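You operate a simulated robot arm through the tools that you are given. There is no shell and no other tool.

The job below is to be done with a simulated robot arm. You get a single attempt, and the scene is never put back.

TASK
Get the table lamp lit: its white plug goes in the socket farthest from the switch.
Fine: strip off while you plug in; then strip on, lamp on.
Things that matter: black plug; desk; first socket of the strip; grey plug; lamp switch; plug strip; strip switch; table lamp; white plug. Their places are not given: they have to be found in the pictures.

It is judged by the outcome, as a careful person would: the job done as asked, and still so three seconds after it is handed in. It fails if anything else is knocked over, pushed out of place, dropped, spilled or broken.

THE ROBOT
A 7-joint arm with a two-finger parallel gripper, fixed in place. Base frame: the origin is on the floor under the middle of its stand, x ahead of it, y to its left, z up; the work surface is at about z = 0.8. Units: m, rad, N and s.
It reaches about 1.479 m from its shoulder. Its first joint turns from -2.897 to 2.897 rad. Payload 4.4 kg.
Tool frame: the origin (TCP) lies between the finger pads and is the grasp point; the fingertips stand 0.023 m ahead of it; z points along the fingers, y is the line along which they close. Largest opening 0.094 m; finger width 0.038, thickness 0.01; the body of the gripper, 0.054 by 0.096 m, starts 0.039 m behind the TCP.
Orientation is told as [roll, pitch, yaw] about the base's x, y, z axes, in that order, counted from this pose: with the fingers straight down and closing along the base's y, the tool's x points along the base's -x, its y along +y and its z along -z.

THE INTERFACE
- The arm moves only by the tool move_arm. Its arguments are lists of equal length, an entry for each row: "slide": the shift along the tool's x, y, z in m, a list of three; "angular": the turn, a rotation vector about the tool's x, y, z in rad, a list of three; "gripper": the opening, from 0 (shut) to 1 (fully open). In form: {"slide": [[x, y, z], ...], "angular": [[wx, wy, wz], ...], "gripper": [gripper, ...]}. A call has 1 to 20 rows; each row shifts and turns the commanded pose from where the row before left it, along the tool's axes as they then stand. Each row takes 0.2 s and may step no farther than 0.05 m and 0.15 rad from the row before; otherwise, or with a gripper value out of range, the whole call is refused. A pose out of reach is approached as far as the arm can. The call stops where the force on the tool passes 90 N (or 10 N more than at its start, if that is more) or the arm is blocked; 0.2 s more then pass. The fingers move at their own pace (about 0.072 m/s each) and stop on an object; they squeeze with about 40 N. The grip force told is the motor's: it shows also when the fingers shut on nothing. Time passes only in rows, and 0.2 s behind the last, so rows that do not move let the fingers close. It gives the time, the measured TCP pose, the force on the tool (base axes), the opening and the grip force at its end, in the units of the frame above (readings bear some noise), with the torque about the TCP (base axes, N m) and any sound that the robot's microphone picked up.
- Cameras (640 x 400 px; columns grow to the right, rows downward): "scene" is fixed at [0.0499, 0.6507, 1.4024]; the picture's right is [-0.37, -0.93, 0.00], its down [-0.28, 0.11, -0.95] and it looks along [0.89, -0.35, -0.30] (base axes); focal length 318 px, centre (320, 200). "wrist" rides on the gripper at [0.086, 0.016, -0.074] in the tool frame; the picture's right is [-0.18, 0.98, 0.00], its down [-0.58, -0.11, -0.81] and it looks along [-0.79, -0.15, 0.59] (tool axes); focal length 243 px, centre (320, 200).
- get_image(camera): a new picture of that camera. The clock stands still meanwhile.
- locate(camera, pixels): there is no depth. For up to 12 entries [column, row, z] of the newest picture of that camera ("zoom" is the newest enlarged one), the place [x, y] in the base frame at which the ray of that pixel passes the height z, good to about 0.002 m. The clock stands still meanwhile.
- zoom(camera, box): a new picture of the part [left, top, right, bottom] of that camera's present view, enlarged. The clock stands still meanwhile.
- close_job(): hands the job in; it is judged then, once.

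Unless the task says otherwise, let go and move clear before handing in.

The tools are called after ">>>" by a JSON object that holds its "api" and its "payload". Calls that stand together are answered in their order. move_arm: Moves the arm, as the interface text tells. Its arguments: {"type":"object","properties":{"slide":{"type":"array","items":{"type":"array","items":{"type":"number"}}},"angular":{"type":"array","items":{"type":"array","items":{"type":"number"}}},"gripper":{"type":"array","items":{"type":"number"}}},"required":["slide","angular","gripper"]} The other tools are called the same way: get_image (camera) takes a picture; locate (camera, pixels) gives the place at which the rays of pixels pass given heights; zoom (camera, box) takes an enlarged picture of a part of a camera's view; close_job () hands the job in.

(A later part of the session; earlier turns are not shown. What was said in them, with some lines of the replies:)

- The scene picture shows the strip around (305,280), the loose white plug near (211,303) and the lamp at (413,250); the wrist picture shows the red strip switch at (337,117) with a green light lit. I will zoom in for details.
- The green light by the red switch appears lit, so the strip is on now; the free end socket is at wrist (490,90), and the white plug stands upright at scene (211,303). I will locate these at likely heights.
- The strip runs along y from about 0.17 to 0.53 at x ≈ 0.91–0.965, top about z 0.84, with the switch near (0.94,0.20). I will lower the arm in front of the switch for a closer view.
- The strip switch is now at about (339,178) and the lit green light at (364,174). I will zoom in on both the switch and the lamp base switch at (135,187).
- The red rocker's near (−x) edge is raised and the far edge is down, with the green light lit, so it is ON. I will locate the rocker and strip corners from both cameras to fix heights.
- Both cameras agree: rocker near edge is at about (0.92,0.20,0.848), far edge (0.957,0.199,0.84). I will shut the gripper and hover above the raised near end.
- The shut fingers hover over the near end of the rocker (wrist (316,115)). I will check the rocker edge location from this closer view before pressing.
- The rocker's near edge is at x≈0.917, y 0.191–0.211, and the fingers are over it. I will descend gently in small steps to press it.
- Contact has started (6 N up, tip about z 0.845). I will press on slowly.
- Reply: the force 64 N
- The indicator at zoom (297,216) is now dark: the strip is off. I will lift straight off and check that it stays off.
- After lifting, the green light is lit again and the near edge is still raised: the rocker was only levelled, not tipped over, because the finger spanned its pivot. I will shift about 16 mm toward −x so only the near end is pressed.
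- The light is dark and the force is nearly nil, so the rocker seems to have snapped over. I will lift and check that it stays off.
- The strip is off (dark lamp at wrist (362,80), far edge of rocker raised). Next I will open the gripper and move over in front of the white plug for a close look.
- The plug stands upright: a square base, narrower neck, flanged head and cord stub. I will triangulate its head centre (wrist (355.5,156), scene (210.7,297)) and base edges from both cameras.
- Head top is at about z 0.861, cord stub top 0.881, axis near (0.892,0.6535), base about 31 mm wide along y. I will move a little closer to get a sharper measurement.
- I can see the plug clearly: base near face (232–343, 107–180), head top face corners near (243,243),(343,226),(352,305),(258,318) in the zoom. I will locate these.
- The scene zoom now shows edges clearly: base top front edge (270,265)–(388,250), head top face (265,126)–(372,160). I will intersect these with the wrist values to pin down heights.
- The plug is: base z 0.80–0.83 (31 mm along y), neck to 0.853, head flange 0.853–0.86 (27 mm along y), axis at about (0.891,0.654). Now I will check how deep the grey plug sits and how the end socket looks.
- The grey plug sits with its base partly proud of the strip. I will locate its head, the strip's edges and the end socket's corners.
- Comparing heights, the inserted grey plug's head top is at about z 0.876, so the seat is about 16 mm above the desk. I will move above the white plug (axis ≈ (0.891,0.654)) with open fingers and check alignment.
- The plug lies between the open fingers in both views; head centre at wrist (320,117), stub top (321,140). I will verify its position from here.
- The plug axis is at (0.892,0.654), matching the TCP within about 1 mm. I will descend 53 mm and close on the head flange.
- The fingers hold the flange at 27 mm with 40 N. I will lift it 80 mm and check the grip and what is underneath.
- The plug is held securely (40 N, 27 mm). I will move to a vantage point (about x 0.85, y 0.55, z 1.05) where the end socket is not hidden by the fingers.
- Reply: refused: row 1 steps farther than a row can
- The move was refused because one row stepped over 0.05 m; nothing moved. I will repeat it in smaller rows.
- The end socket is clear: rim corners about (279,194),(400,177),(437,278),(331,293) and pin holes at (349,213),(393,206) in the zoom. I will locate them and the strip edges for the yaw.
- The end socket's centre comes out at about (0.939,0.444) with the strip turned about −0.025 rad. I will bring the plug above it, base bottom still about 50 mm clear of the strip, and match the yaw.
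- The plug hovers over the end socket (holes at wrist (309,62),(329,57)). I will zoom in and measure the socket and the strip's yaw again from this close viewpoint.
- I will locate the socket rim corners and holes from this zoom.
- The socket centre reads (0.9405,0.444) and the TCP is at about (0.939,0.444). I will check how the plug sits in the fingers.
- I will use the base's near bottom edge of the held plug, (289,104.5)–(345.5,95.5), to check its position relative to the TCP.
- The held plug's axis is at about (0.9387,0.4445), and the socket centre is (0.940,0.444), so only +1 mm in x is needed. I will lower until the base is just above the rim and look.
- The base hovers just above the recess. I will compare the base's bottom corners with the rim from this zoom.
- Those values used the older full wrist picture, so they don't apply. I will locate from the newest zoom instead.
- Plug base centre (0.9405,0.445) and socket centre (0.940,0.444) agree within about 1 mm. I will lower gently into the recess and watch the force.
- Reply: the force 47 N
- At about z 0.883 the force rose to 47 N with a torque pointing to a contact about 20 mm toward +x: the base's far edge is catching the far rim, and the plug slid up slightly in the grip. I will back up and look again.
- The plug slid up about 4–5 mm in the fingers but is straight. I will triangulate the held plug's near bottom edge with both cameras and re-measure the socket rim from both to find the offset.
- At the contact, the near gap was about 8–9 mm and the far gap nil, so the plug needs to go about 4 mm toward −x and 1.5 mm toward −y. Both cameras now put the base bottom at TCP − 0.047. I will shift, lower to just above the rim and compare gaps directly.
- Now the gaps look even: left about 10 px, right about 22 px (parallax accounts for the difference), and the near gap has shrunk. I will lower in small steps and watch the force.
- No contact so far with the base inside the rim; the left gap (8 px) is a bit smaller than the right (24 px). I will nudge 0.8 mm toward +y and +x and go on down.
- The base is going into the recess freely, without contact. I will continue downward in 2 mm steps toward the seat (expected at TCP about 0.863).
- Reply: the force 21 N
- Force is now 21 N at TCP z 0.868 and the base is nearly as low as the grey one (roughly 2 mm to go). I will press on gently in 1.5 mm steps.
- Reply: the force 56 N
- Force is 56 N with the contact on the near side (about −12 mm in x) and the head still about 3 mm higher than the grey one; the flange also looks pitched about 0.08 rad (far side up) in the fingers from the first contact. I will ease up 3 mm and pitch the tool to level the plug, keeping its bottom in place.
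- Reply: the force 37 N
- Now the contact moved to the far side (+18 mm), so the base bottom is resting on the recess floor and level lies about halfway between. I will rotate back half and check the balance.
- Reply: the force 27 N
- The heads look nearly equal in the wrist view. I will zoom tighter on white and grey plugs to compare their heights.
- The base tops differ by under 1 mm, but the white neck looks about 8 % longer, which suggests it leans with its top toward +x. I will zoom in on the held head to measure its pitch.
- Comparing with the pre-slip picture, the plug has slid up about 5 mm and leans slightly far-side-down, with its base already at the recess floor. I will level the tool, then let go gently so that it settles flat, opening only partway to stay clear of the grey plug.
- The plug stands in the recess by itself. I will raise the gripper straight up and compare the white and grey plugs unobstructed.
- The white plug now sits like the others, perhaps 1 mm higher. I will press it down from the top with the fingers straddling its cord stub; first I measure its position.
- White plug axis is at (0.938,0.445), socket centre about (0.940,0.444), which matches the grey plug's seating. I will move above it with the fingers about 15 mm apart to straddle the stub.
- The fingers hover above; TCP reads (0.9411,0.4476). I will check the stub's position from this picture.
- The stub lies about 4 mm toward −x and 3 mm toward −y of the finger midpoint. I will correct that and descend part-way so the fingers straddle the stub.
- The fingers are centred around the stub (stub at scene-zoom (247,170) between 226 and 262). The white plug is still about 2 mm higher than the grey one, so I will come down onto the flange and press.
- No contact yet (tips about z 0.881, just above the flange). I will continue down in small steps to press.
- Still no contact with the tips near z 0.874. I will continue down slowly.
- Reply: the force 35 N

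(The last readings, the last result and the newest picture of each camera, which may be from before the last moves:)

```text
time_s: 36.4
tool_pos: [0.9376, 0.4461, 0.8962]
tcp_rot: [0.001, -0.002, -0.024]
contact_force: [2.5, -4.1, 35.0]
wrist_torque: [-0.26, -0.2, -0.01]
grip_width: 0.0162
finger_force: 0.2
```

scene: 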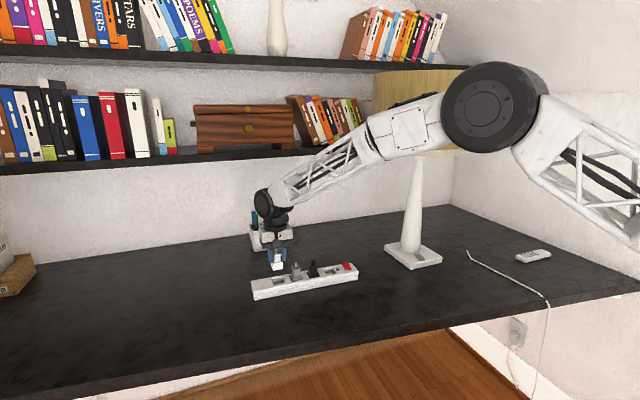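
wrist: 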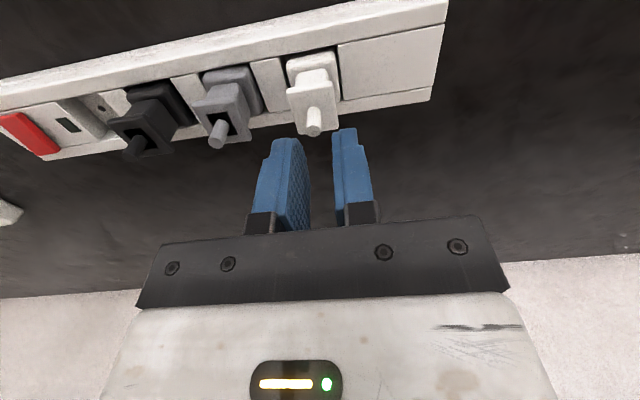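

Contact made: 35 N. I will push further, up to about 70–80 N.

>>> {"api": "move_arm", "payload": {"slide": [[0, 0, 0.0015], [0, 0, 0.0015], [0, 0, 0]], "angular": [[0, 0, 0], [0, 0, 0], [0, 0, 0]], "gripper": [0.17, 0.17, 0.17]}}

>>> {"api": "zoom", "payload": {"camera": "scene", "box": [260, 250, 308, 286]}}

```text
time_s: 37.2
tool_pos: [0.9377, 0.4463, 0.8959]
tcp_rot: [0.004, -0.005, -0.027]
contact_force: [-7.9, -6.6, 82.8]
wrist_torque: [-0.39, 0.17, -0.05]
grip_width: 0.016
finger_force: 0.2
```

```text
11.11 times, centred on (284, 268) of scene
```

zoom: 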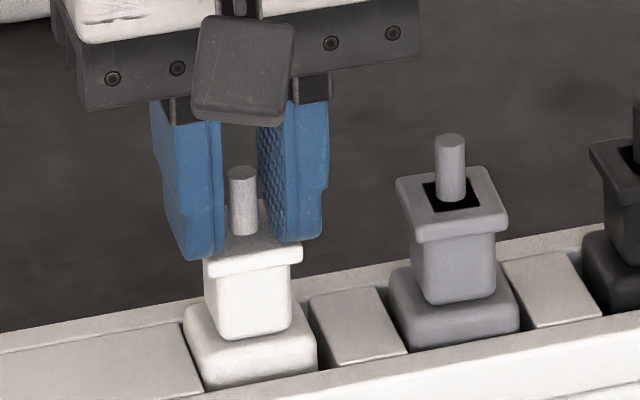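

At 83 N the plug does not go deeper and it slid about 1 mm toward +y: it sits about 2–3 mm high because it is off-centre (plug at about (0.938,0.446), socket hole centre about (0.9415,0.4435)). I will re-grip it at the flange and shift it over the holes under light pressure.

>>> {"api": "move_arm", "payload": {"slide": [[0, 0, -0.006], [0, 0, -0.006], [0, 0, 0], [0, 0, 0], [0, 0, 0]], "angular": [[0, 0, 0], [0, 0, 0], [0, 0, 0], [0, 0, 0], [0, 0, 0]], "gripper": [0.17, 0.17, 0.46, 0.46, 0.46]}}

>>> {"api": "zoom", "payload": {"camera": "wrist", "box": [230, 60, 390, 190]}}

>>> {"api": "zoom", "payload": {"camera": "scene", "box": [260, 250, 308, 286]}}

```text
time_s: 38.4
tool_pos: [0.9386, 0.4457, 0.902]
tcp_rot: [0.001, 0.001, -0.027]
contact_force: [0.6, 0.0, 0.1]
wrist_torque: [0.01, 0.0, 0.04]
grip_width: 0.0433
finger_force: 0.1
```

```text
3.08 times, centred on (310, 125) of wrist
```

zoom: 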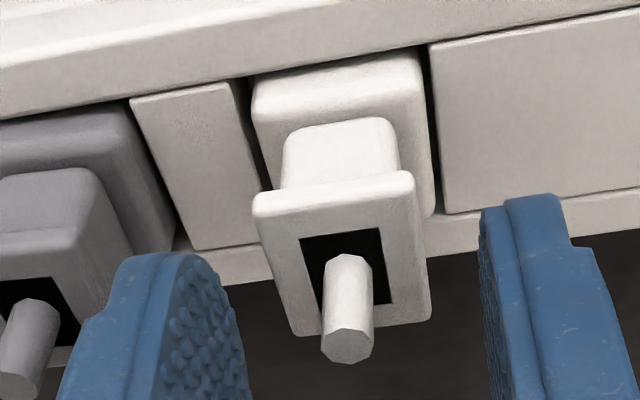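

```text
11.11 times, centred on (284, 268) of scene
```

zoom: 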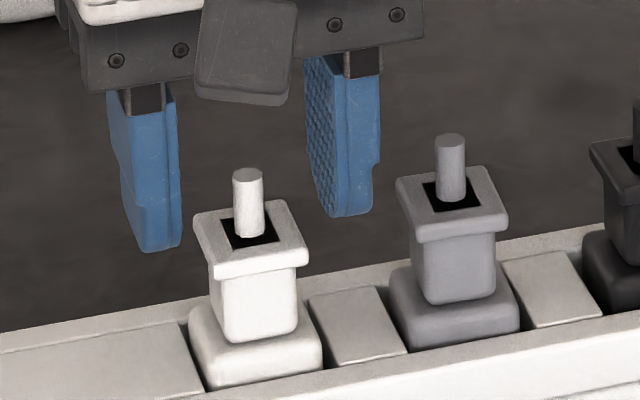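

The white plug now looks lower than before. I will take high-magnification pictures of both plugs to compare their heights precisely.

>>> {"api": "zoom", "payload": {"camera": "scene", "box": [270, 263, 288, 287]}}

>>> {"api": "zoom", "payload": {"camera": "scene", "box": [288, 259, 306, 283]}}

>>> {"api": "zoom", "payload": {"camera": "scene", "box": [305, 256, 323, 280]}}

```text
16.00 times, centred on (279, 275) of scene
```

zoom: 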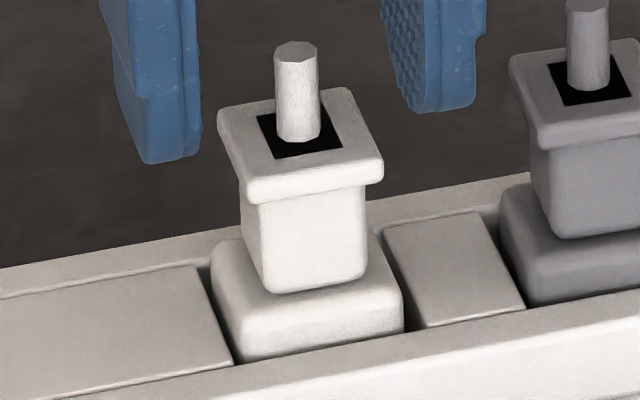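

```text
16.00 times, centred on (297, 271) of scene
```

zoom: 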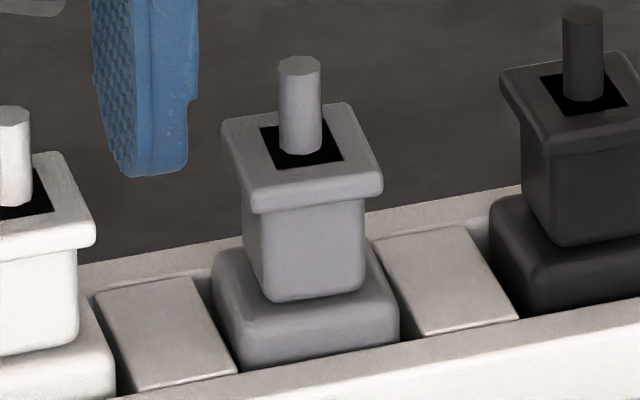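

```text
16.00 times, centred on (314, 268) of scene
```

zoom: 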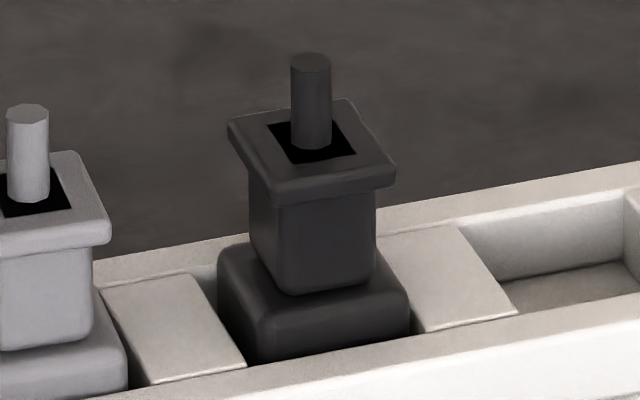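

The base corners of the white plug now match the grey and black ones relative to the strip within about half a millimetre, and at 83 N it rests on a hard stop, so it is seated. I will lift off and move to the strip switch with the fingers shut.

>>> {"api": "move_arm", "payload": {"slide": [[0, 0, -0.02], [0, 0, -0.04], [0, 0, -0.03], [0, -0.045, 0], [0, -0.045, 0], [0, -0.045, 0], [0, -0.045, 0], [-0.015, -0.045, 0], [-0.018, -0.02, 0], [0, 0, 0]], "angular": [[0, 0, 0], [0, 0, 0], [0, 0, 0], [0, 0, 0], [0, 0, 0], [0, 0, 0], [0, 0, 0], [0, 0, 0], [0, 0, 0], [0, 0, 0]], "gripper": [0.46, 0.46, 0.46, 0.2, 0, 0, 0, 0, 0, 0]}}

>>> {"api": "get_image", "payload": {"camera": "wrist"}}

>>> {"api": "get_image", "payload": {"camera": "scene"}}

```text
time_s: 40.6
tool_pos: [0.9652, 0.1992, 0.9919]
tcp_rot: [0.001, 0.001, -0.026]
contact_force: [1.0, 0.0, 0.6]
wrist_torque: [0.03, 0.0, 0.0]
grip_width: 0.0
finger_force: 40.1
```

```text
taken
```

wrist: 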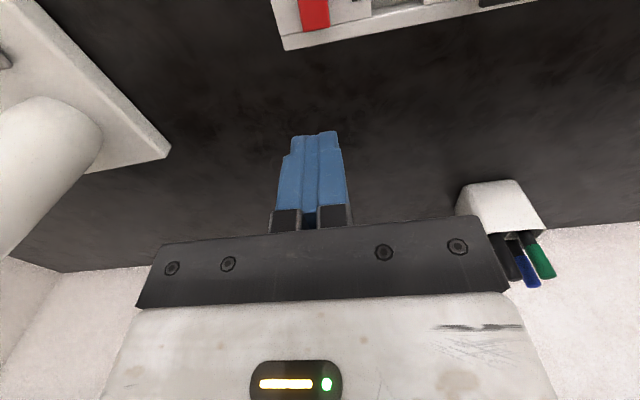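

```text
taken
```

scene: 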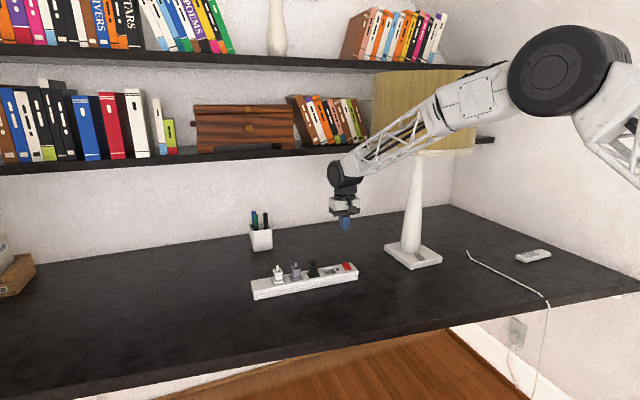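

All three plugs are in a row in the strip. I will check the rocker from the scene camera, then go down on its raised far end.

>>> {"api": "move_arm", "payload": {"slide": [[-0.006, 0.001, 0.035], [0, 0, 0.035], [0, 0, 0.015], [0, 0, 0]], "angular": [[0, 0, 0], [0, 0, 0], [0, 0, 0], [0, 0, 0]], "gripper": [0, 0, 0, 0]}}

>>> {"api": "zoom", "payload": {"camera": "scene", "box": [315, 240, 375, 285]}}

>>> {"api": "get_image", "payload": {"camera": "wrist"}}

```text
time_s: 41.6
tool_pos: [0.9695, 0.2014, 0.9053]
tcp_rot: [0.0, 0.002, -0.026]
contact_force: [0.2, -1.0, 0.2]
wrist_torque: [-0.01, 0.0, 0.0]
grip_width: 0.0
finger_force: 39.8
```

```text
8.89 times, centred on (345, 262) of scene
```

zoom: 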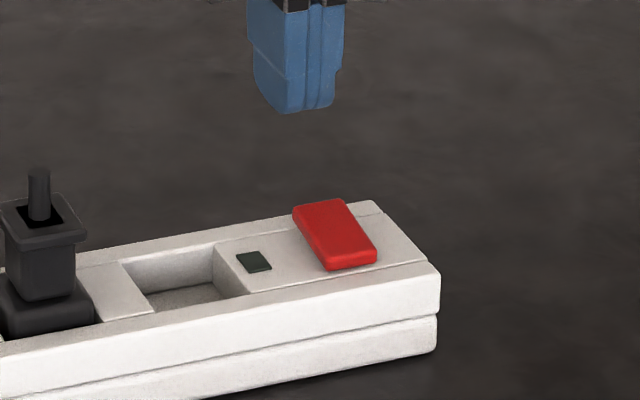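

```text
taken
```

wrist: 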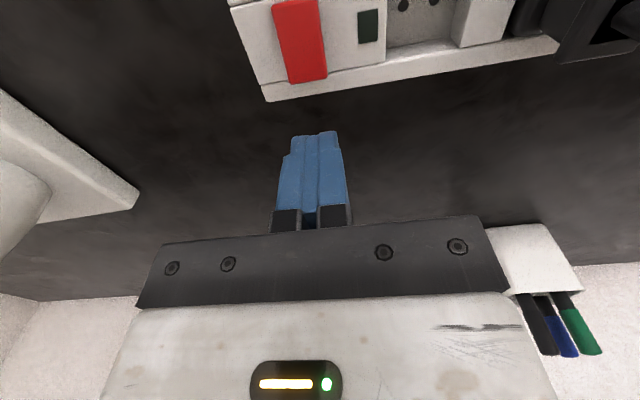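

The rocker's raised far edge is at wrist (291,84)–(327,79). I will locate it before pressing.

>>> {"api": "locate", "payload": {"camera": "wrist", "pixels": [[291, 84, 0.848], [327, 79, 0.848], [274, 4, 0.838], [310, 0, 0.838], [266, 101, 0.836]]}}

```text
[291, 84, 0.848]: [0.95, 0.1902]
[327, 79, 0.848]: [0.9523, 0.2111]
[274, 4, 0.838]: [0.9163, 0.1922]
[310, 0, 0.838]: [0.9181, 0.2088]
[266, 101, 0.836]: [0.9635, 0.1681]
```

The far edge is at x 0.951, y 0.190–0.211, so the finger should overlap it by about 6 mm: TCP x 0.963. I will shift 6 mm back and press down carefully.

>>> {"api": "move_arm", "payload": {"slide": [[0.0063, -0.0005, 0.01], [0, 0, 0.015], [0, 0, 0.005], [0, 0, 0.003], [0, 0, 0.002], [0, 0, 0]], "angular": [[0, 0, 0], [0, 0, 0], [0, 0, 0], [0, 0, 0], [0, 0, 0], [0, 0, 0]], "gripper": [0, 0, 0, 0, 0, 0]}}

>>> {"api": "zoom", "payload": {"camera": "scene", "box": [315, 240, 375, 285]}}

```text
time_s: 43.0
tool_pos: [0.9622, 0.2, 0.8724]
tcp_rot: [0.0, -0.001, -0.027]
contact_force: [-0.2, -0.1, -0.3]
wrist_torque: [0.01, 0.01, -0.01]
grip_width: 0.0
finger_force: 39.9
```

```text
8.89 times, centred on (345, 262) of scene
```

zoom: 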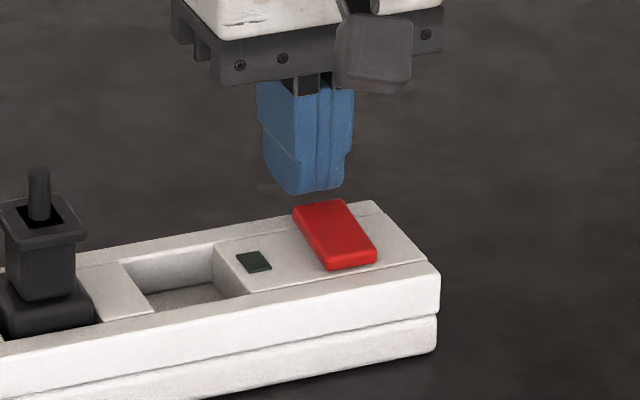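

Not touching yet (tip about 0.8495). I will continue down in small steps and watch the force and the light.

>>> {"api": "move_arm", "payload": {"slide": [[0, 0, 0.002], [0, 0, 0.002], [0, 0, 0.001], [0, 0, 0]], "angular": [[0, 0, 0], [0, 0, 0], [0, 0, 0], [0, 0, 0]], "gripper": [0, 0, 0, 0]}}

>>> {"api": "zoom", "payload": {"camera": "scene", "box": [315, 240, 375, 285]}}

```text
time_s: 44.0
tool_pos: [0.9639, 0.2002, 0.8673]
tcp_rot: [0.0, 0.0, -0.025]
contact_force: [-0.5, -0.5, 5.0]
wrist_torque: [-0.02, 0.08, -0.01]
grip_width: 0.0001
finger_force: 39.8
```

```text
8.89 times, centred on (345, 262) of scene
```

zoom: 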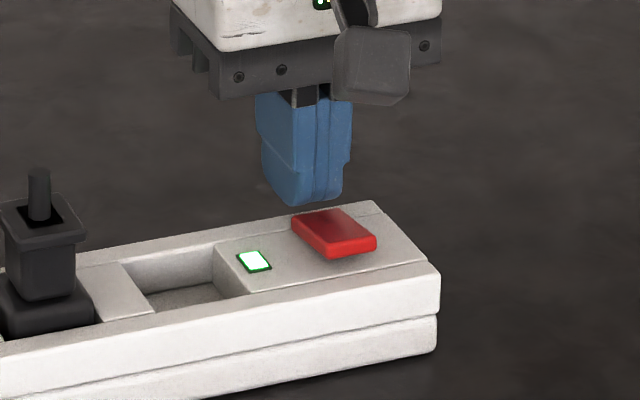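

The green light is lit and the near edge is up again. I will press one more millimetre to be sure, lift off and check that it stays on.

>>> {"api": "move_arm", "payload": {"slide": [[0, 0, 0.0015], [0, 0, 0], [0, 0, -0.02], [0, 0, -0.04], [0, 0, -0.05], [0, 0, 0]], "angular": [[0, 0, 0], [0, 0, 0], [0, 0, 0], [0, 0, 0], [0, 0, 0], [0, 0, 0]], "gripper": [0, 0, 0, 0, 0, 0]}}

>>> {"api": "get_image", "payload": {"camera": "scene"}}

>>> {"api": "zoom", "payload": {"camera": "scene", "box": [245, 240, 375, 305]}}

>>> {"api": "zoom", "payload": {"camera": "scene", "box": [350, 60, 500, 280]}}

```text
time_s: 45.4
tool_pos: [0.9651, 0.1982, 0.9761]
tcp_rot: [0.0, 0.003, -0.026]
contact_force: [-0.8, 0.6, -0.5]
wrist_torque: [0.0, -0.01, 0.05]
grip_width: 0.0002
finger_force: 40.4
```

```text
taken
```

scene: 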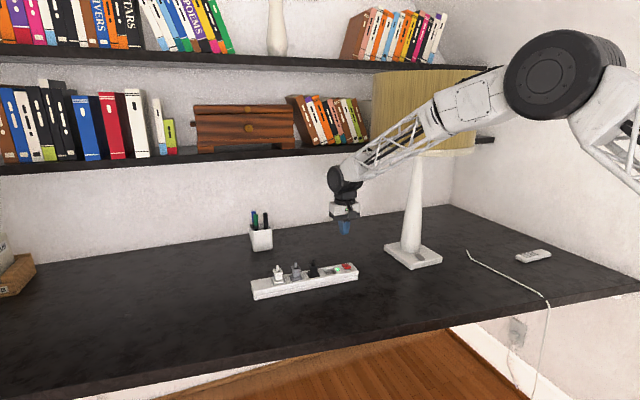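

```text
4.92 times, centred on (310, 272) of scene
```

zoom: 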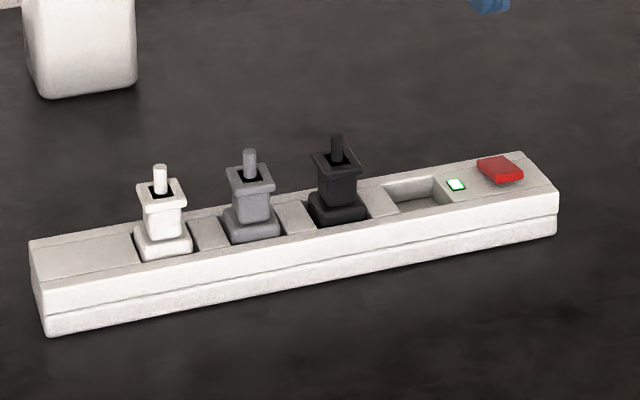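

```text
1.82 times, centred on (425, 170) of scene
```

zoom: 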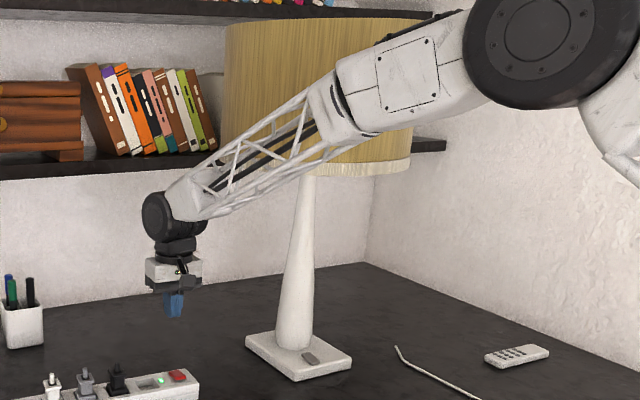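

The strip is on (green light lit, near edge up) and the lamp is still dark, so its own switch needs pressing. I will move back and across to look at the lamp switch closely, keeping clear of the shade.

>>> {"api": "move_arm", "payload": {"slide": [[0.045, 0, 0], [0.045, 0, 0], [0.045, 0, 0], [0.03, -0.03, 0], [0, -0.045, 0], [0, -0.045, 0], [0, -0.045, 0], [0, -0.045, 0], [0, -0.045, 0], [0, 0, 0]], "angular": [[0, 0, 0], [0, 0, 0], [0, 0, 0], [0, 0, 0], [0, 0, 0], [0, 0, 0], [0, 0, 0], [0, 0, 0], [0, 0, 0], [0, 0, 0]], "gripper": [0, 0, 0, 0, 0, 0, 0, 0, 0, 0]}}

>>> {"api": "get_image", "payload": {"camera": "wrist"}}

>>> {"api": "get_image", "payload": {"camera": "scene"}}

```text
time_s: 47.6
tool_pos: [0.7932, -0.0505, 0.9776]
tcp_rot: [-0.001, 0.001, -0.027]
contact_force: [0.6, 0.5, -0.7]
wrist_torque: [-0.01, -0.02, 0.0]
grip_width: 0.0
finger_force: 40.0
```

```text
taken
```

wrist: 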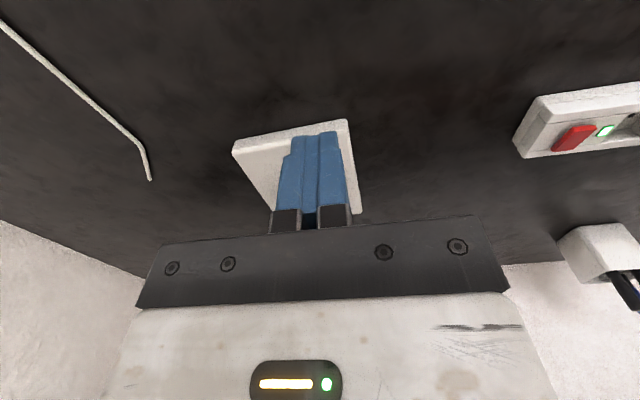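

```text
taken
```

scene: 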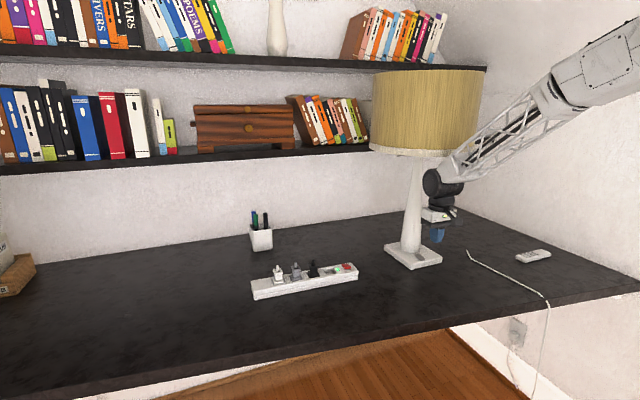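

The switch is hidden behind the fingers in the wrist picture. I will shift a bit to +y and lower so that it comes into view.

>>> {"api": "move_arm", "payload": {"slide": [[0, 0.04, 0.02], [0, 0.02, 0.025], [0, 0, 0]], "angular": [[0, 0, 0], [0, 0, 0], [0, 0, 0]], "gripper": [0, 0, 0]}}

>>> {"api": "get_image", "payload": {"camera": "wrist"}}

>>> {"api": "zoom", "payload": {"camera": "wrist", "box": [140, 110, 300, 220]}}

>>> {"api": "zoom", "payload": {"camera": "scene", "box": [385, 235, 445, 275]}}

```text
time_s: 48.4
tool_pos: [0.7955, 0.0099, 0.9324]
tcp_rot: [0.001, -0.002, -0.026]
contact_force: [-0.6, 0.1, 0.7]
wrist_torque: [0.01, 0.02, -0.01]
grip_width: 0.0004
finger_force: 40.1
```

```text
taken
```

wrist: 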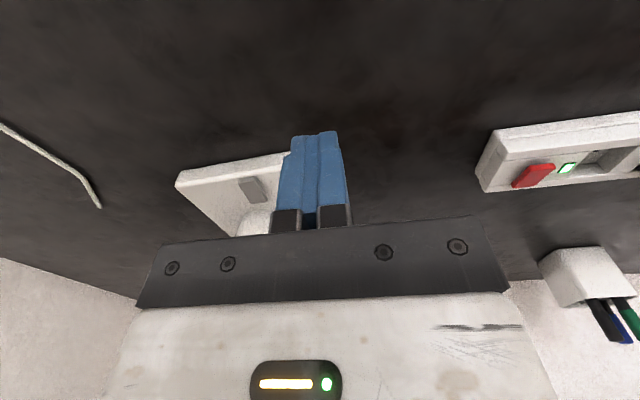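

```text
3.64 times, centred on (220, 165) of wrist
```

zoom: 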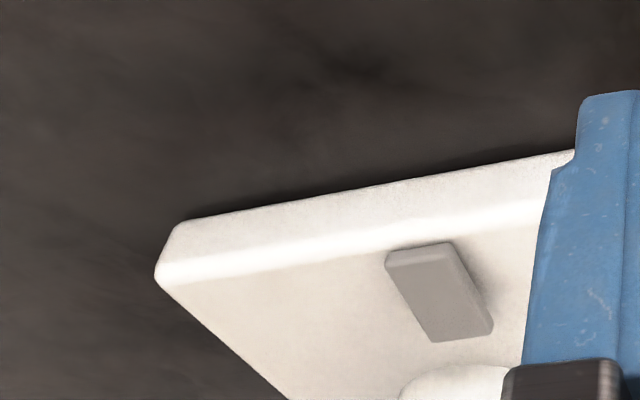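

```text
10.00 times, centred on (415, 255) of scene
```

zoom: 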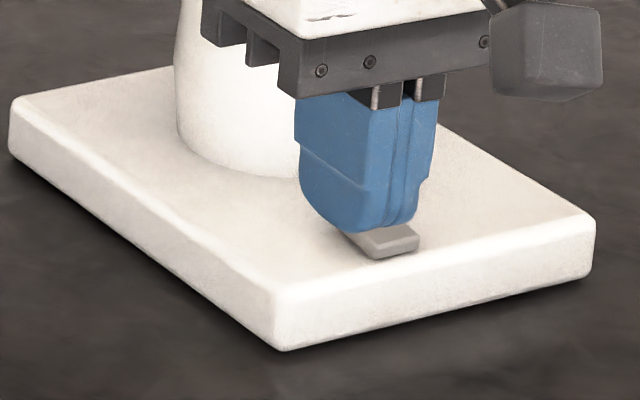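

The lamp switch is a grey rocker at wrist (253,190), elongated toward the stem. I will triangulate its near and far ends with both cameras to see which end is raised.

>>> {"api": "locate", "payload": {"camera": "wrist", "pixels": [[247.5, 179.3, 0.82], [247.5, 179.3, 0.83], [247.5, 179.3, 0.84], [259, 202.9, 0.82], [259, 202.9, 0.83], [259, 202.9, 0.84], [176, 181, 0.82], [180, 171.5, 0.8]]}}

>>> {"api": "locate", "payload": {"camera": "scene", "pixels": [[422.6, 258.2, 0.82], [422.6, 258.2, 0.83], [422.6, 258.2, 0.84], [417.1, 253.65, 0.82], [417.1, 253.65, 0.83], [417.1, 253.65, 0.84], [442, 258, 0.82], [411.5, 269.5, 0.8], [411, 264, 0.82]]}}

```text
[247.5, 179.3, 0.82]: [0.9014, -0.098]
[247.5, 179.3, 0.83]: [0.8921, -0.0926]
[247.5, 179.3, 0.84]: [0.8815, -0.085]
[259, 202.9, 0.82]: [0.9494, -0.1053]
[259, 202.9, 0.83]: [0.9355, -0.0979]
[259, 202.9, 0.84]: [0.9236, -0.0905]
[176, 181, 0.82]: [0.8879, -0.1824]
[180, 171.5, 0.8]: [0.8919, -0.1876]
```

```text
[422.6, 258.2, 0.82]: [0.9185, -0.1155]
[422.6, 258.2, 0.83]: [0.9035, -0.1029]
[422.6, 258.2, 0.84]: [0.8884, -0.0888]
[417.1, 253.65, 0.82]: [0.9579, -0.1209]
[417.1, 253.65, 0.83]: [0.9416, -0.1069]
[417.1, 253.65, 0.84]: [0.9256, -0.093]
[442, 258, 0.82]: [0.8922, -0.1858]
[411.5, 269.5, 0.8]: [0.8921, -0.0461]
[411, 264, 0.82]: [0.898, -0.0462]
```

The rough triangulation suggests the switch top is around z 0.84. I will take sharper zooms to see its tilt.

>>> {"api": "zoom", "payload": {"camera": "wrist", "box": [225, 165, 285, 215]}}

>>> {"api": "zoom", "payload": {"camera": "scene", "box": [408, 245, 436, 267]}}

```text
8.00 times, centred on (255, 190) of wrist
```

zoom: 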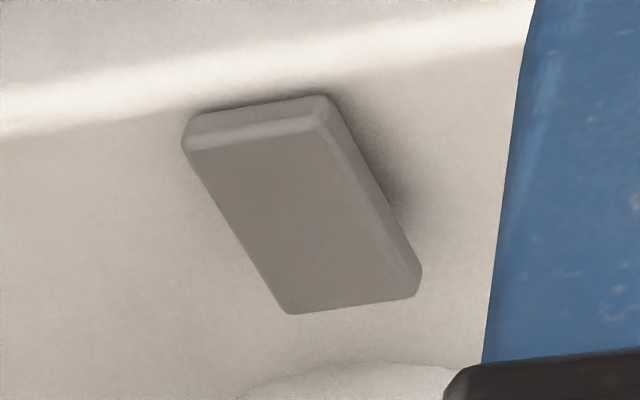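

```text
16.00 times, centred on (422, 256) of scene
```

zoom: 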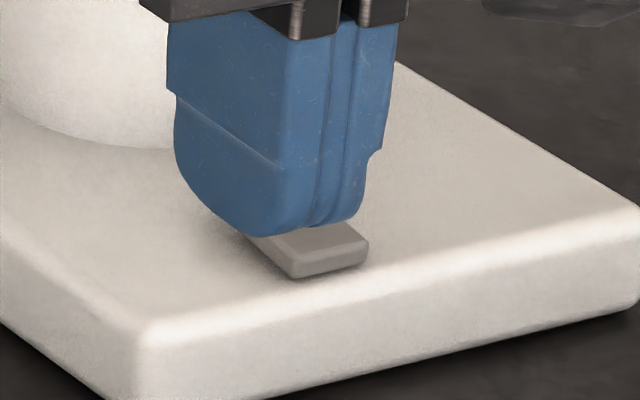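

The side face is taller at the near end, so the near (−x) end is raised, like a rocker to be pressed there. I will triangulate the near edge with these sharper pixels.

>>> {"api": "locate", "payload": {"camera": "wrist", "pixels": [[246.5, 182.5, 0.825], [246.5, 182.5, 0.83], [246.5, 182.5, 0.835], [246.9, 178.5, 0.82], [246.9, 178.5, 0.825], [246.9, 178.5, 0.83], [259, 203.1, 0.825], [259, 203.1, 0.83], [259, 203.1, 0.835]]}}

>>> {"api": "locate", "payload": {"camera": "scene", "pixels": [[422.6, 259.3, 0.825], [422.6, 259.3, 0.83], [422.6, 259.3, 0.835], [422.9, 260.4, 0.82], [422.9, 260.4, 0.825], [422.9, 260.4, 0.83]]}}

```text
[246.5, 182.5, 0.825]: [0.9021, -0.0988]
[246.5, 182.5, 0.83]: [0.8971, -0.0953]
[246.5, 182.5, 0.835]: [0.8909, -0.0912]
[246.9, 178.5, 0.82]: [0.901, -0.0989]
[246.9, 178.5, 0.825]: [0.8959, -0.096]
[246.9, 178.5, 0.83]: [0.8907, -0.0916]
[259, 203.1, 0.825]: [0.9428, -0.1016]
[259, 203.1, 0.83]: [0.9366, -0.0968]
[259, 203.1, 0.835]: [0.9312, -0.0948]
```

```text
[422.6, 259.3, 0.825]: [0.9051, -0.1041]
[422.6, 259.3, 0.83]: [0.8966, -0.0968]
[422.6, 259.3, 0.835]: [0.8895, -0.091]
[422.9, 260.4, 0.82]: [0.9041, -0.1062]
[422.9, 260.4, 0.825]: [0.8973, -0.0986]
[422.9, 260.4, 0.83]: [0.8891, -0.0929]
```

The raised near edge is at about (0.896,−0.096,0.831) and the far end at x≈0.938. Because the shade overhangs (bottom about z 1.23), I will pitch the gripper about 0.45 rad so its wrist stays back, and line up in y first.

>>> {"api": "move_arm", "payload": {"slide": [[0, 0, 0], [0, -0.04, 0], [0, -0.04, 0], [0, -0.026, 0], [0, 0, 0], [0, 0, 0], [0, 0, 0], [0, 0, 0], [0, 0, 0]], "angular": [[0, 0, -0.026], [0, 0, 0], [0, 0, 0], [0, 0, 0], [0, -0.12, 0], [0, -0.12, 0], [0, -0.12, 0], [0, -0.09, 0], [0, 0, 0]], "gripper": [0, 0, 0, 0, 0, 0, 0, 0, 0]}}

>>> {"api": "get_image", "payload": {"camera": "scene"}}

>>> {"api": "get_image", "payload": {"camera": "wrist"}}

```text
time_s: 50.4
tool_pos: [0.7945, -0.0975, 0.932]
tcp_rot: [0.0, -0.45, -0.002]
contact_force: [0.9, -0.6, -0.4]
wrist_torque: [0.02, -0.05, -0.02]
grip_width: 0.0
finger_force: 39.9
```

```text
taken
```

scene: 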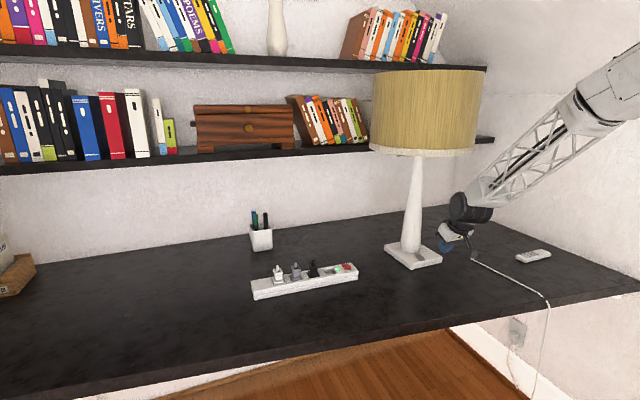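

```text
taken
```

wrist: 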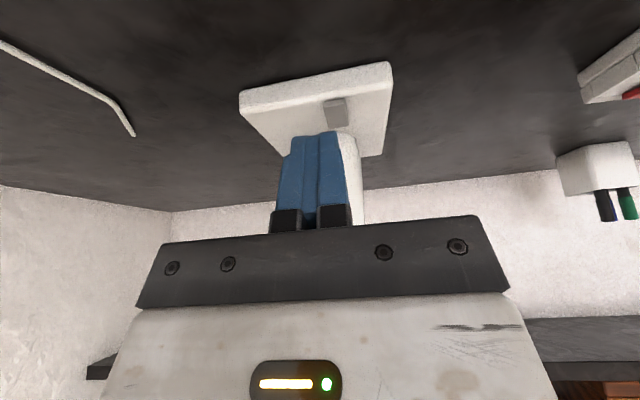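

The gripper is tilted and the switch is visible at wrist (336,112), with the forearm well clear of the shade. I will locate the switch from here.

>>> {"api": "zoom", "payload": {"camera": "wrist", "box": [290, 70, 390, 150]}}

>>> {"api": "zoom", "payload": {"camera": "scene", "box": [404, 245, 436, 267]}}

```text
5.00 times, centred on (340, 110) of wrist
```

zoom: 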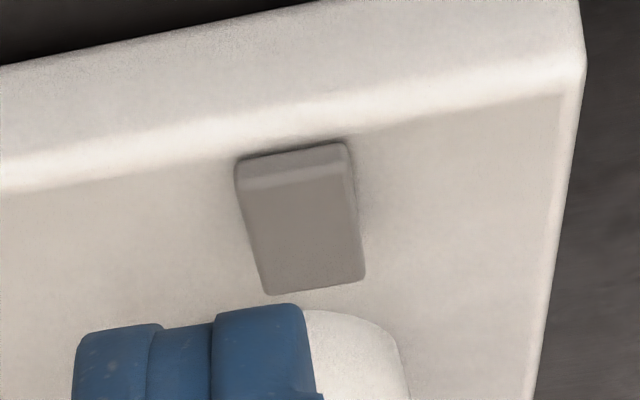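

```text
16.00 times, centred on (420, 256) of scene
```

zoom: 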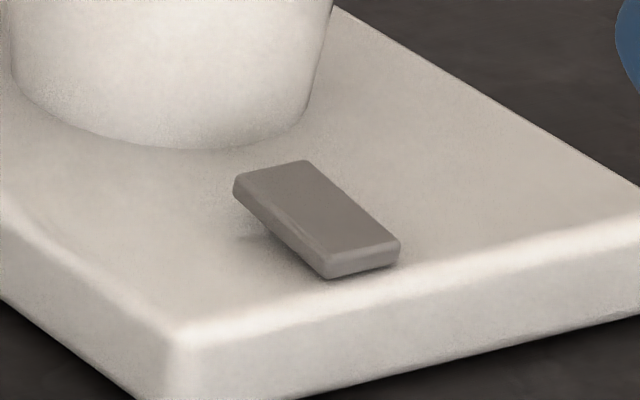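

The picture is sharp now. I will triangulate near and far top edges again with the new pixels.

>>> {"api": "locate", "payload": {"camera": "wrist", "pixels": [[335, 105.4, 0.825], [335, 105.4, 0.83], [335, 105.4, 0.835], [335, 105.4, 0.84], [339.4, 127, 0.825], [339.4, 127, 0.83], [339.4, 127, 0.835], [339.4, 127, 0.84]]}}

>>> {"api": "locate", "payload": {"camera": "scene", "pixels": [[422.6, 258.9, 0.825], [422.6, 258.9, 0.83], [422.6, 258.9, 0.835], [422.6, 258.9, 0.84], [416.9, 254.1, 0.825], [416.9, 254.1, 0.83], [416.9, 254.1, 0.835], [416.9, 254.1, 0.84]]}}

```text
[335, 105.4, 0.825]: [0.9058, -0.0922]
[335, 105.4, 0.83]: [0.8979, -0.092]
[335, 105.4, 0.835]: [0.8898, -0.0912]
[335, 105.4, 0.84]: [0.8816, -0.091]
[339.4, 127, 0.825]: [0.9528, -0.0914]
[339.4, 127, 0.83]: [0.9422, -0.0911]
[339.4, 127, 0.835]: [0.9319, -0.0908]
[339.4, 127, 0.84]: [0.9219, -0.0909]
```

```text
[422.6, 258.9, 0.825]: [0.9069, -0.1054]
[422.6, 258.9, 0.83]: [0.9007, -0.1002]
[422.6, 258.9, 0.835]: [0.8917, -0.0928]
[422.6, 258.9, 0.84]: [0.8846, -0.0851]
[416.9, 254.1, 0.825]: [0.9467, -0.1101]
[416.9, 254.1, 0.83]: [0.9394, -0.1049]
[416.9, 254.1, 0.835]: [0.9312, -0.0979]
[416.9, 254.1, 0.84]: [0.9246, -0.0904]
```

Both views now agree: the near top edge is at z≈0.835 (x 0.889) and the far top edge at z≈0.839–0.840 (x 0.923), so the far end is raised, as the strip's rocker was when off. I will hover the lowered finger corner over the far end (x≈0.916, y≈−0.0915).

>>> {"api": "move_arm", "payload": {"slide": [[-0.0238, 0.0015, 0.0245], [-0.0238, 0.0015, 0.0245], [-0.0238, 0.0015, 0.0245], [-0.0239, 0.0015, 0.0247], [0, 0, 0]], "angular": [[0, 0, 0], [0, 0, 0], [0, 0, 0], [0, 0, 0], [0, 0, 0]], "gripper": [0, 0, 0, 0, 0]}}

>>> {"api": "get_image", "payload": {"camera": "wrist"}}

>>> {"api": "get_image", "payload": {"camera": "scene"}}

>>> {"api": "zoom", "payload": {"camera": "scene", "box": [395, 225, 455, 270]}}

```text
time_s: 51.6
tool_pos: [0.9214, -0.091, 0.8872]
tcp_rot: [-0.001, -0.448, 0.0]
contact_force: [0.3, -0.2, -0.2]
wrist_torque: [-0.03, -0.04, -0.02]
grip_width: 0.0
finger_force: 40.2
```

```text
taken
```

wrist: 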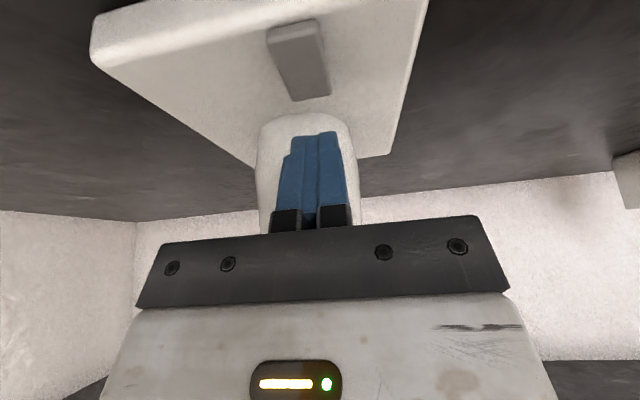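

```text
taken
```

scene: 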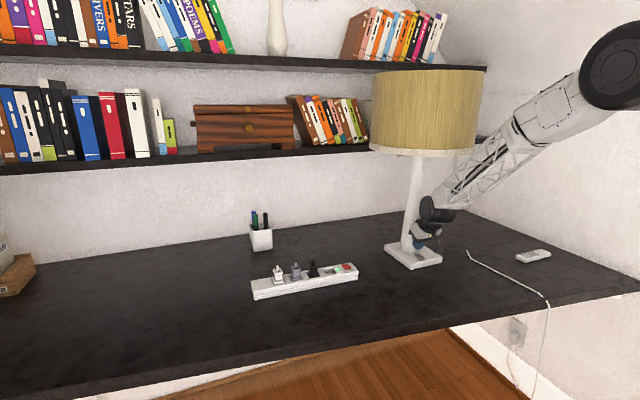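

```text
8.89 times, centred on (425, 248) of scene
```

zoom: 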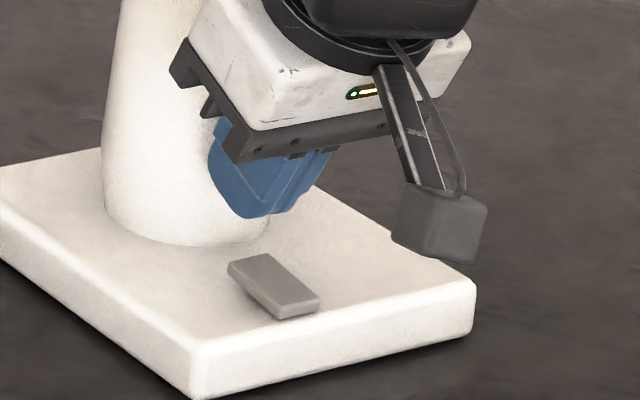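

The fingertip hovers behind-above the switch; in the wrist view the switch spans rows 22–100 around column 300. I will measure its far edge from this close view.

>>> {"api": "zoom", "payload": {"camera": "wrist", "box": [250, 5, 370, 140]}}

>>> {"api": "locate", "payload": {"camera": "wrist", "pixels": [[311, 98, 0.84], [292, 101, 0.84], [329, 95, 0.84], [293, 33, 0.835], [268, 35, 0.835], [320, 30, 0.835], [300, 118, 0.831]]}}

```text
2.96 times, centred on (310, 72) of wrist
```

zoom: 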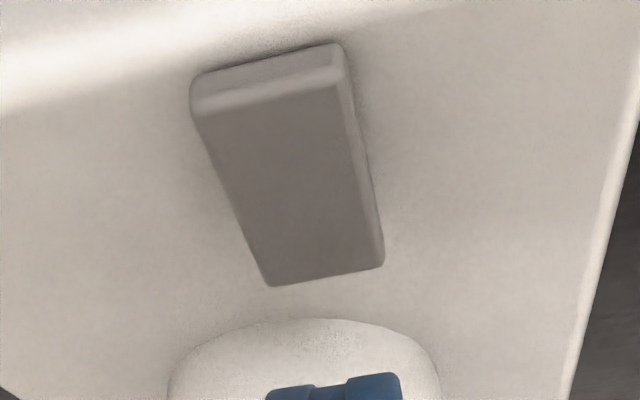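

```text
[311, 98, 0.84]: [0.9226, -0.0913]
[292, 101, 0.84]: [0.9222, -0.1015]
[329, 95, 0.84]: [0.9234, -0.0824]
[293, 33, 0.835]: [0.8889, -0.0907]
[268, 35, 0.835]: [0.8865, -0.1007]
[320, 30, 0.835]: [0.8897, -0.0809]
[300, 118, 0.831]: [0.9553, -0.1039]
```

>>> {"api": "locate", "payload": {"camera": "zoom", "pixels": [[270, 98, 0.825], [270, 98, 0.83], [270, 98, 0.835], [270, 98, 0.84], [327, 276, 0.825], [327, 276, 0.83], [327, 276, 0.835], [327, 276, 0.84], [270, 62, 0.825], [270, 62, 0.83]]}}

```text
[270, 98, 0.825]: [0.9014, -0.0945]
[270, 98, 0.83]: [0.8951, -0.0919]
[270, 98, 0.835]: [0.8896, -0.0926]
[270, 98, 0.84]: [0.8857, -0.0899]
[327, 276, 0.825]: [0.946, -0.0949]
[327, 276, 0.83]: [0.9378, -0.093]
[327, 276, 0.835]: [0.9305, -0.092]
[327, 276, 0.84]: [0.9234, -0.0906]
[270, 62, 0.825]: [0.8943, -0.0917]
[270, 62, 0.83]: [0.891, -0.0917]
```

All views agree that the far end is the raised one (z≈0.838–0.840 against 0.835). The finger corner is over it; I will go straight down (base −z) toward contact.

>>> {"api": "move_arm", "payload": {"slide": [[0.0026, 0, 0.0077], [0.0035, 0, 0.0072], [0.0009, 0, 0.0018], [0, 0, 0]], "angular": [[0, 0, 0], [0, 0, 0], [0, 0, 0], [0, 0, 0]], "gripper": [0, 0, 0, 0]}}

>>> {"api": "zoom", "payload": {"camera": "scene", "box": [395, 225, 455, 270]}}

```text
time_s: 52.6
tool_pos: [0.9224, -0.0898, 0.8658]
tcp_rot: [0.001, -0.448, -0.001]
contact_force: [0.0, -0.7, 0.7]
wrist_torque: [0.01, 0.03, 0.0]
grip_width: 0.0001
finger_force: 40.5
```

```text
8.89 times, centred on (425, 248) of scene
```

zoom: 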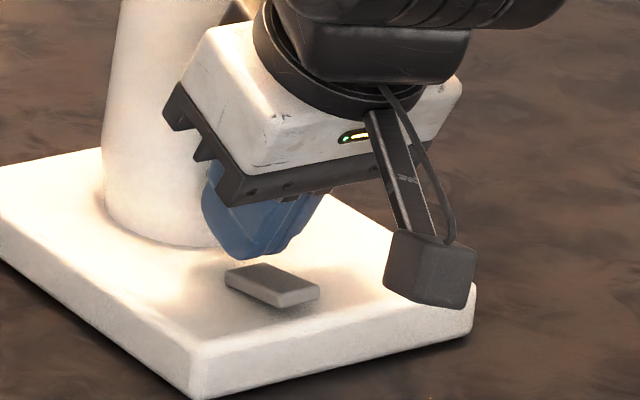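

Warm light now falls on the lamp base: the lamp is lit. I will press one more millimetre to be sure it has snapped over, then lift straight off and back away toward the robot.

>>> {"api": "move_arm", "payload": {"slide": [[0.0006, 0, 0.0012], [0, 0, 0], [-0.0043, 0, -0.009], [-0.0087, 0, -0.018], [0, 0, 0]], "angular": [[0, 0, 0], [0, 0, 0], [0, 0, 0], [0, 0, 0], [0, 0, 0]], "gripper": [0, 0, 0, 0, 0]}}

>>> {"api": "get_image", "payload": {"camera": "scene"}}

>>> {"api": "zoom", "payload": {"camera": "scene", "box": [395, 225, 455, 270]}}

```text
time_s: 53.8
tool_pos: [0.9244, -0.0896, 0.895]
tcp_rot: [0.001, -0.45, 0.002]
contact_force: [0.5, 0.6, -0.1]
wrist_torque: [0.01, -0.03, -0.03]
grip_width: 0.0
finger_force: 40.2
```

```text
taken
```

scene: 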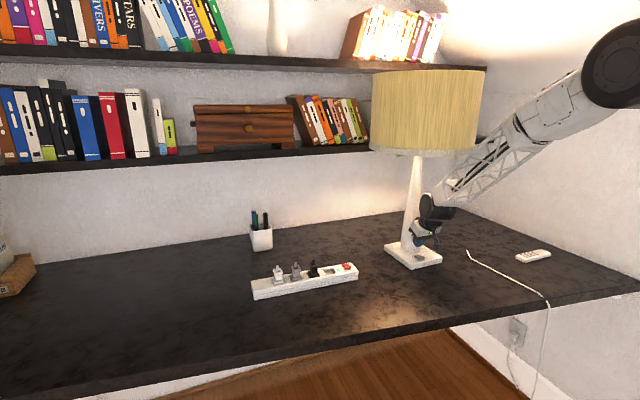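

```text
8.89 times, centred on (425, 248) of scene
```

zoom: 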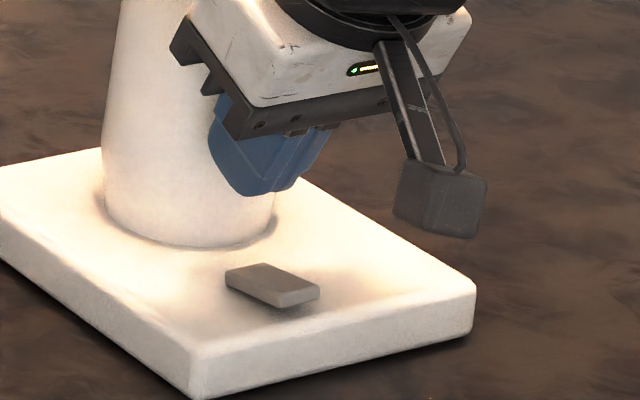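

The lamp stays lit with the finger off and its near rocker end now up. I will back out along the same path toward the robot, clear of the shade.

>>> {"api": "move_arm", "payload": {"slide": [[0.0238, -0.0015, -0.0225], [0.0238, -0.0015, -0.0225], [0.0238, -0.0015, -0.0225], [0.0238, 0, -0.0225], [0.04, 0.02, 0], [0.04, 0.02, 0], [0, 0, 0]], "angular": [[0, 0, 0], [0, 0, 0], [0, 0, 0], [0, 0, 0], [0, 0, 0], [0, 0, 0], [0, 0, 0]], "gripper": [0, 0, 0, 0, 0, 0, 0]}}

>>> {"api": "get_image", "payload": {"camera": "scene"}}

>>> {"api": "zoom", "payload": {"camera": "scene", "box": [240, 240, 370, 305]}}

```text
time_s: 55.4
tool_pos: [0.7248, -0.0554, 0.8999]
tcp_rot: [0.001, -0.449, 0.001]
contact_force: [-0.1, -0.8, 0.3]
wrist_torque: [0.0, 0.02, 0.02]
grip_width: 0.0
finger_force: 40.0
```

```text
taken
```

scene: 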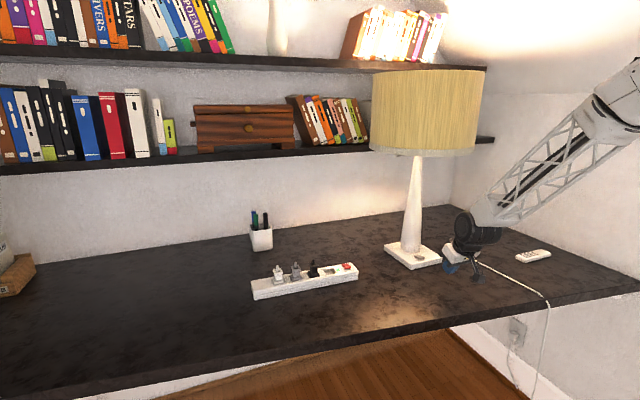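

```text
4.92 times, centred on (305, 272) of scene
```

zoom: 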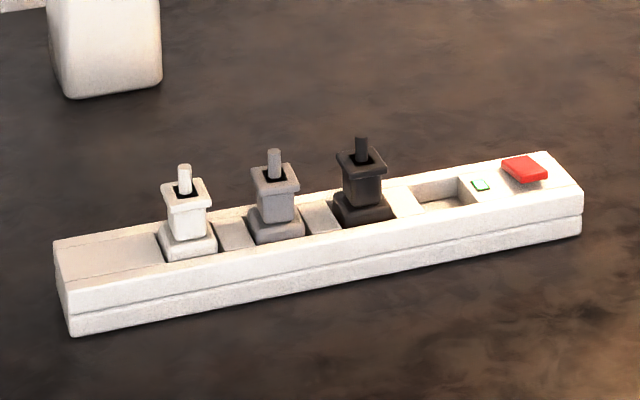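

The lamp is lit, the strip's green light is on and all plugs stand in place. I will retreat a bit more, and take the same strip view as earlier ([240,235,370,305]) to confirm nothing has moved.

>>> {"api": "move_arm", "payload": {"slide": [[0.03, 0.02, -0.03], [0.03, 0.02, -0.03], [0, 0.02, -0.03], [0, 0, 0], [0, 0, 0]], "angular": [[0, 0.1, 0], [0, 0.12, 0], [0, 0.12, 0], [0, 0.11, 0], [0, 0, 0]], "gripper": [0, 0, 0, 0, 0]}}

>>> {"api": "zoom", "payload": {"camera": "scene", "box": [240, 235, 370, 305]}}

>>> {"api": "zoom", "payload": {"camera": "scene", "box": [380, 225, 450, 280]}}

>>> {"api": "get_image", "payload": {"camera": "scene"}}

```text
time_s: 56.6
tool_pos: [0.6401, 0.0044, 0.9626]
tcp_rot: [-0.001, 0.002, 0.002]
contact_force: [0.3, -0.2, 1.0]
wrist_torque: [0.02, -0.01, -0.05]
grip_width: 0.0
finger_force: 40.5
```

```text
4.92 times, centred on (305, 270) of scene
```

zoom: 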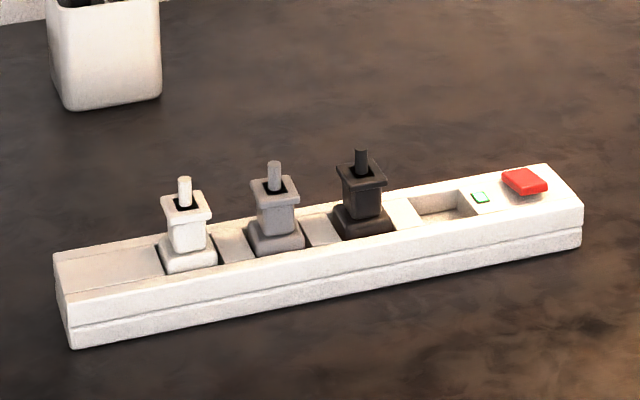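

```text
7.27 times, centred on (415, 252) of scene
```

zoom: 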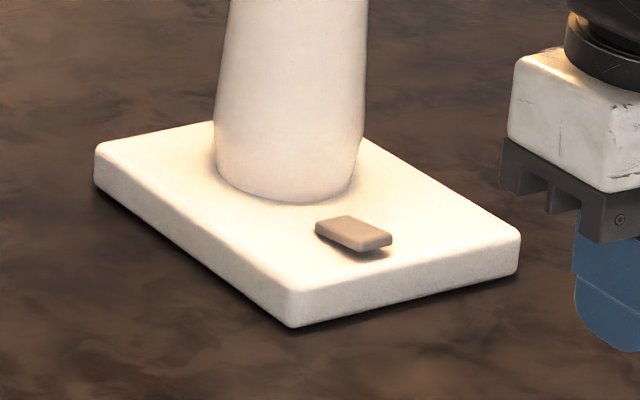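

```text
taken
```

scene: 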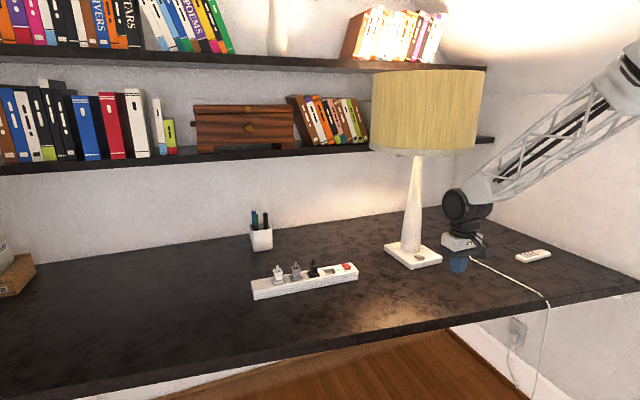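

The strip's corners and the lamp base match the earlier pictures, the white plug sits in the end socket, the strip light is green and the lamp has stayed lit for over three seconds with the arm clear. I am handing the job in.

>>> {"api": "close_job", "payload": {}}

```text
The job is handed in.
```

The lamp is lit. Its white plug is in the socket farthest from the switch, the strip is on (green light lit), and the lamp's own switch is on.

- **Strip off first:** I turned the strip off before plugging in. The first press only levelled the switch and it sprang back on, so I pressed again nearer its end and it stayed off.
- **Plugging in:** The plug caught on the socket's far edge on the first try. I backed off, shifted it about 4 mm and lowered it in. I then let go and pressed it down from above until it stopped.
- **Strip and lamp on:** I turned the strip on, then pressed the raised end of the lamp switch, and the lamp lit at once.

The last pictures show the strip, the grey and black plugs and the lamp base where they were at the start. The lamp had been on for about four seconds, with the arm clear, when I handed in.
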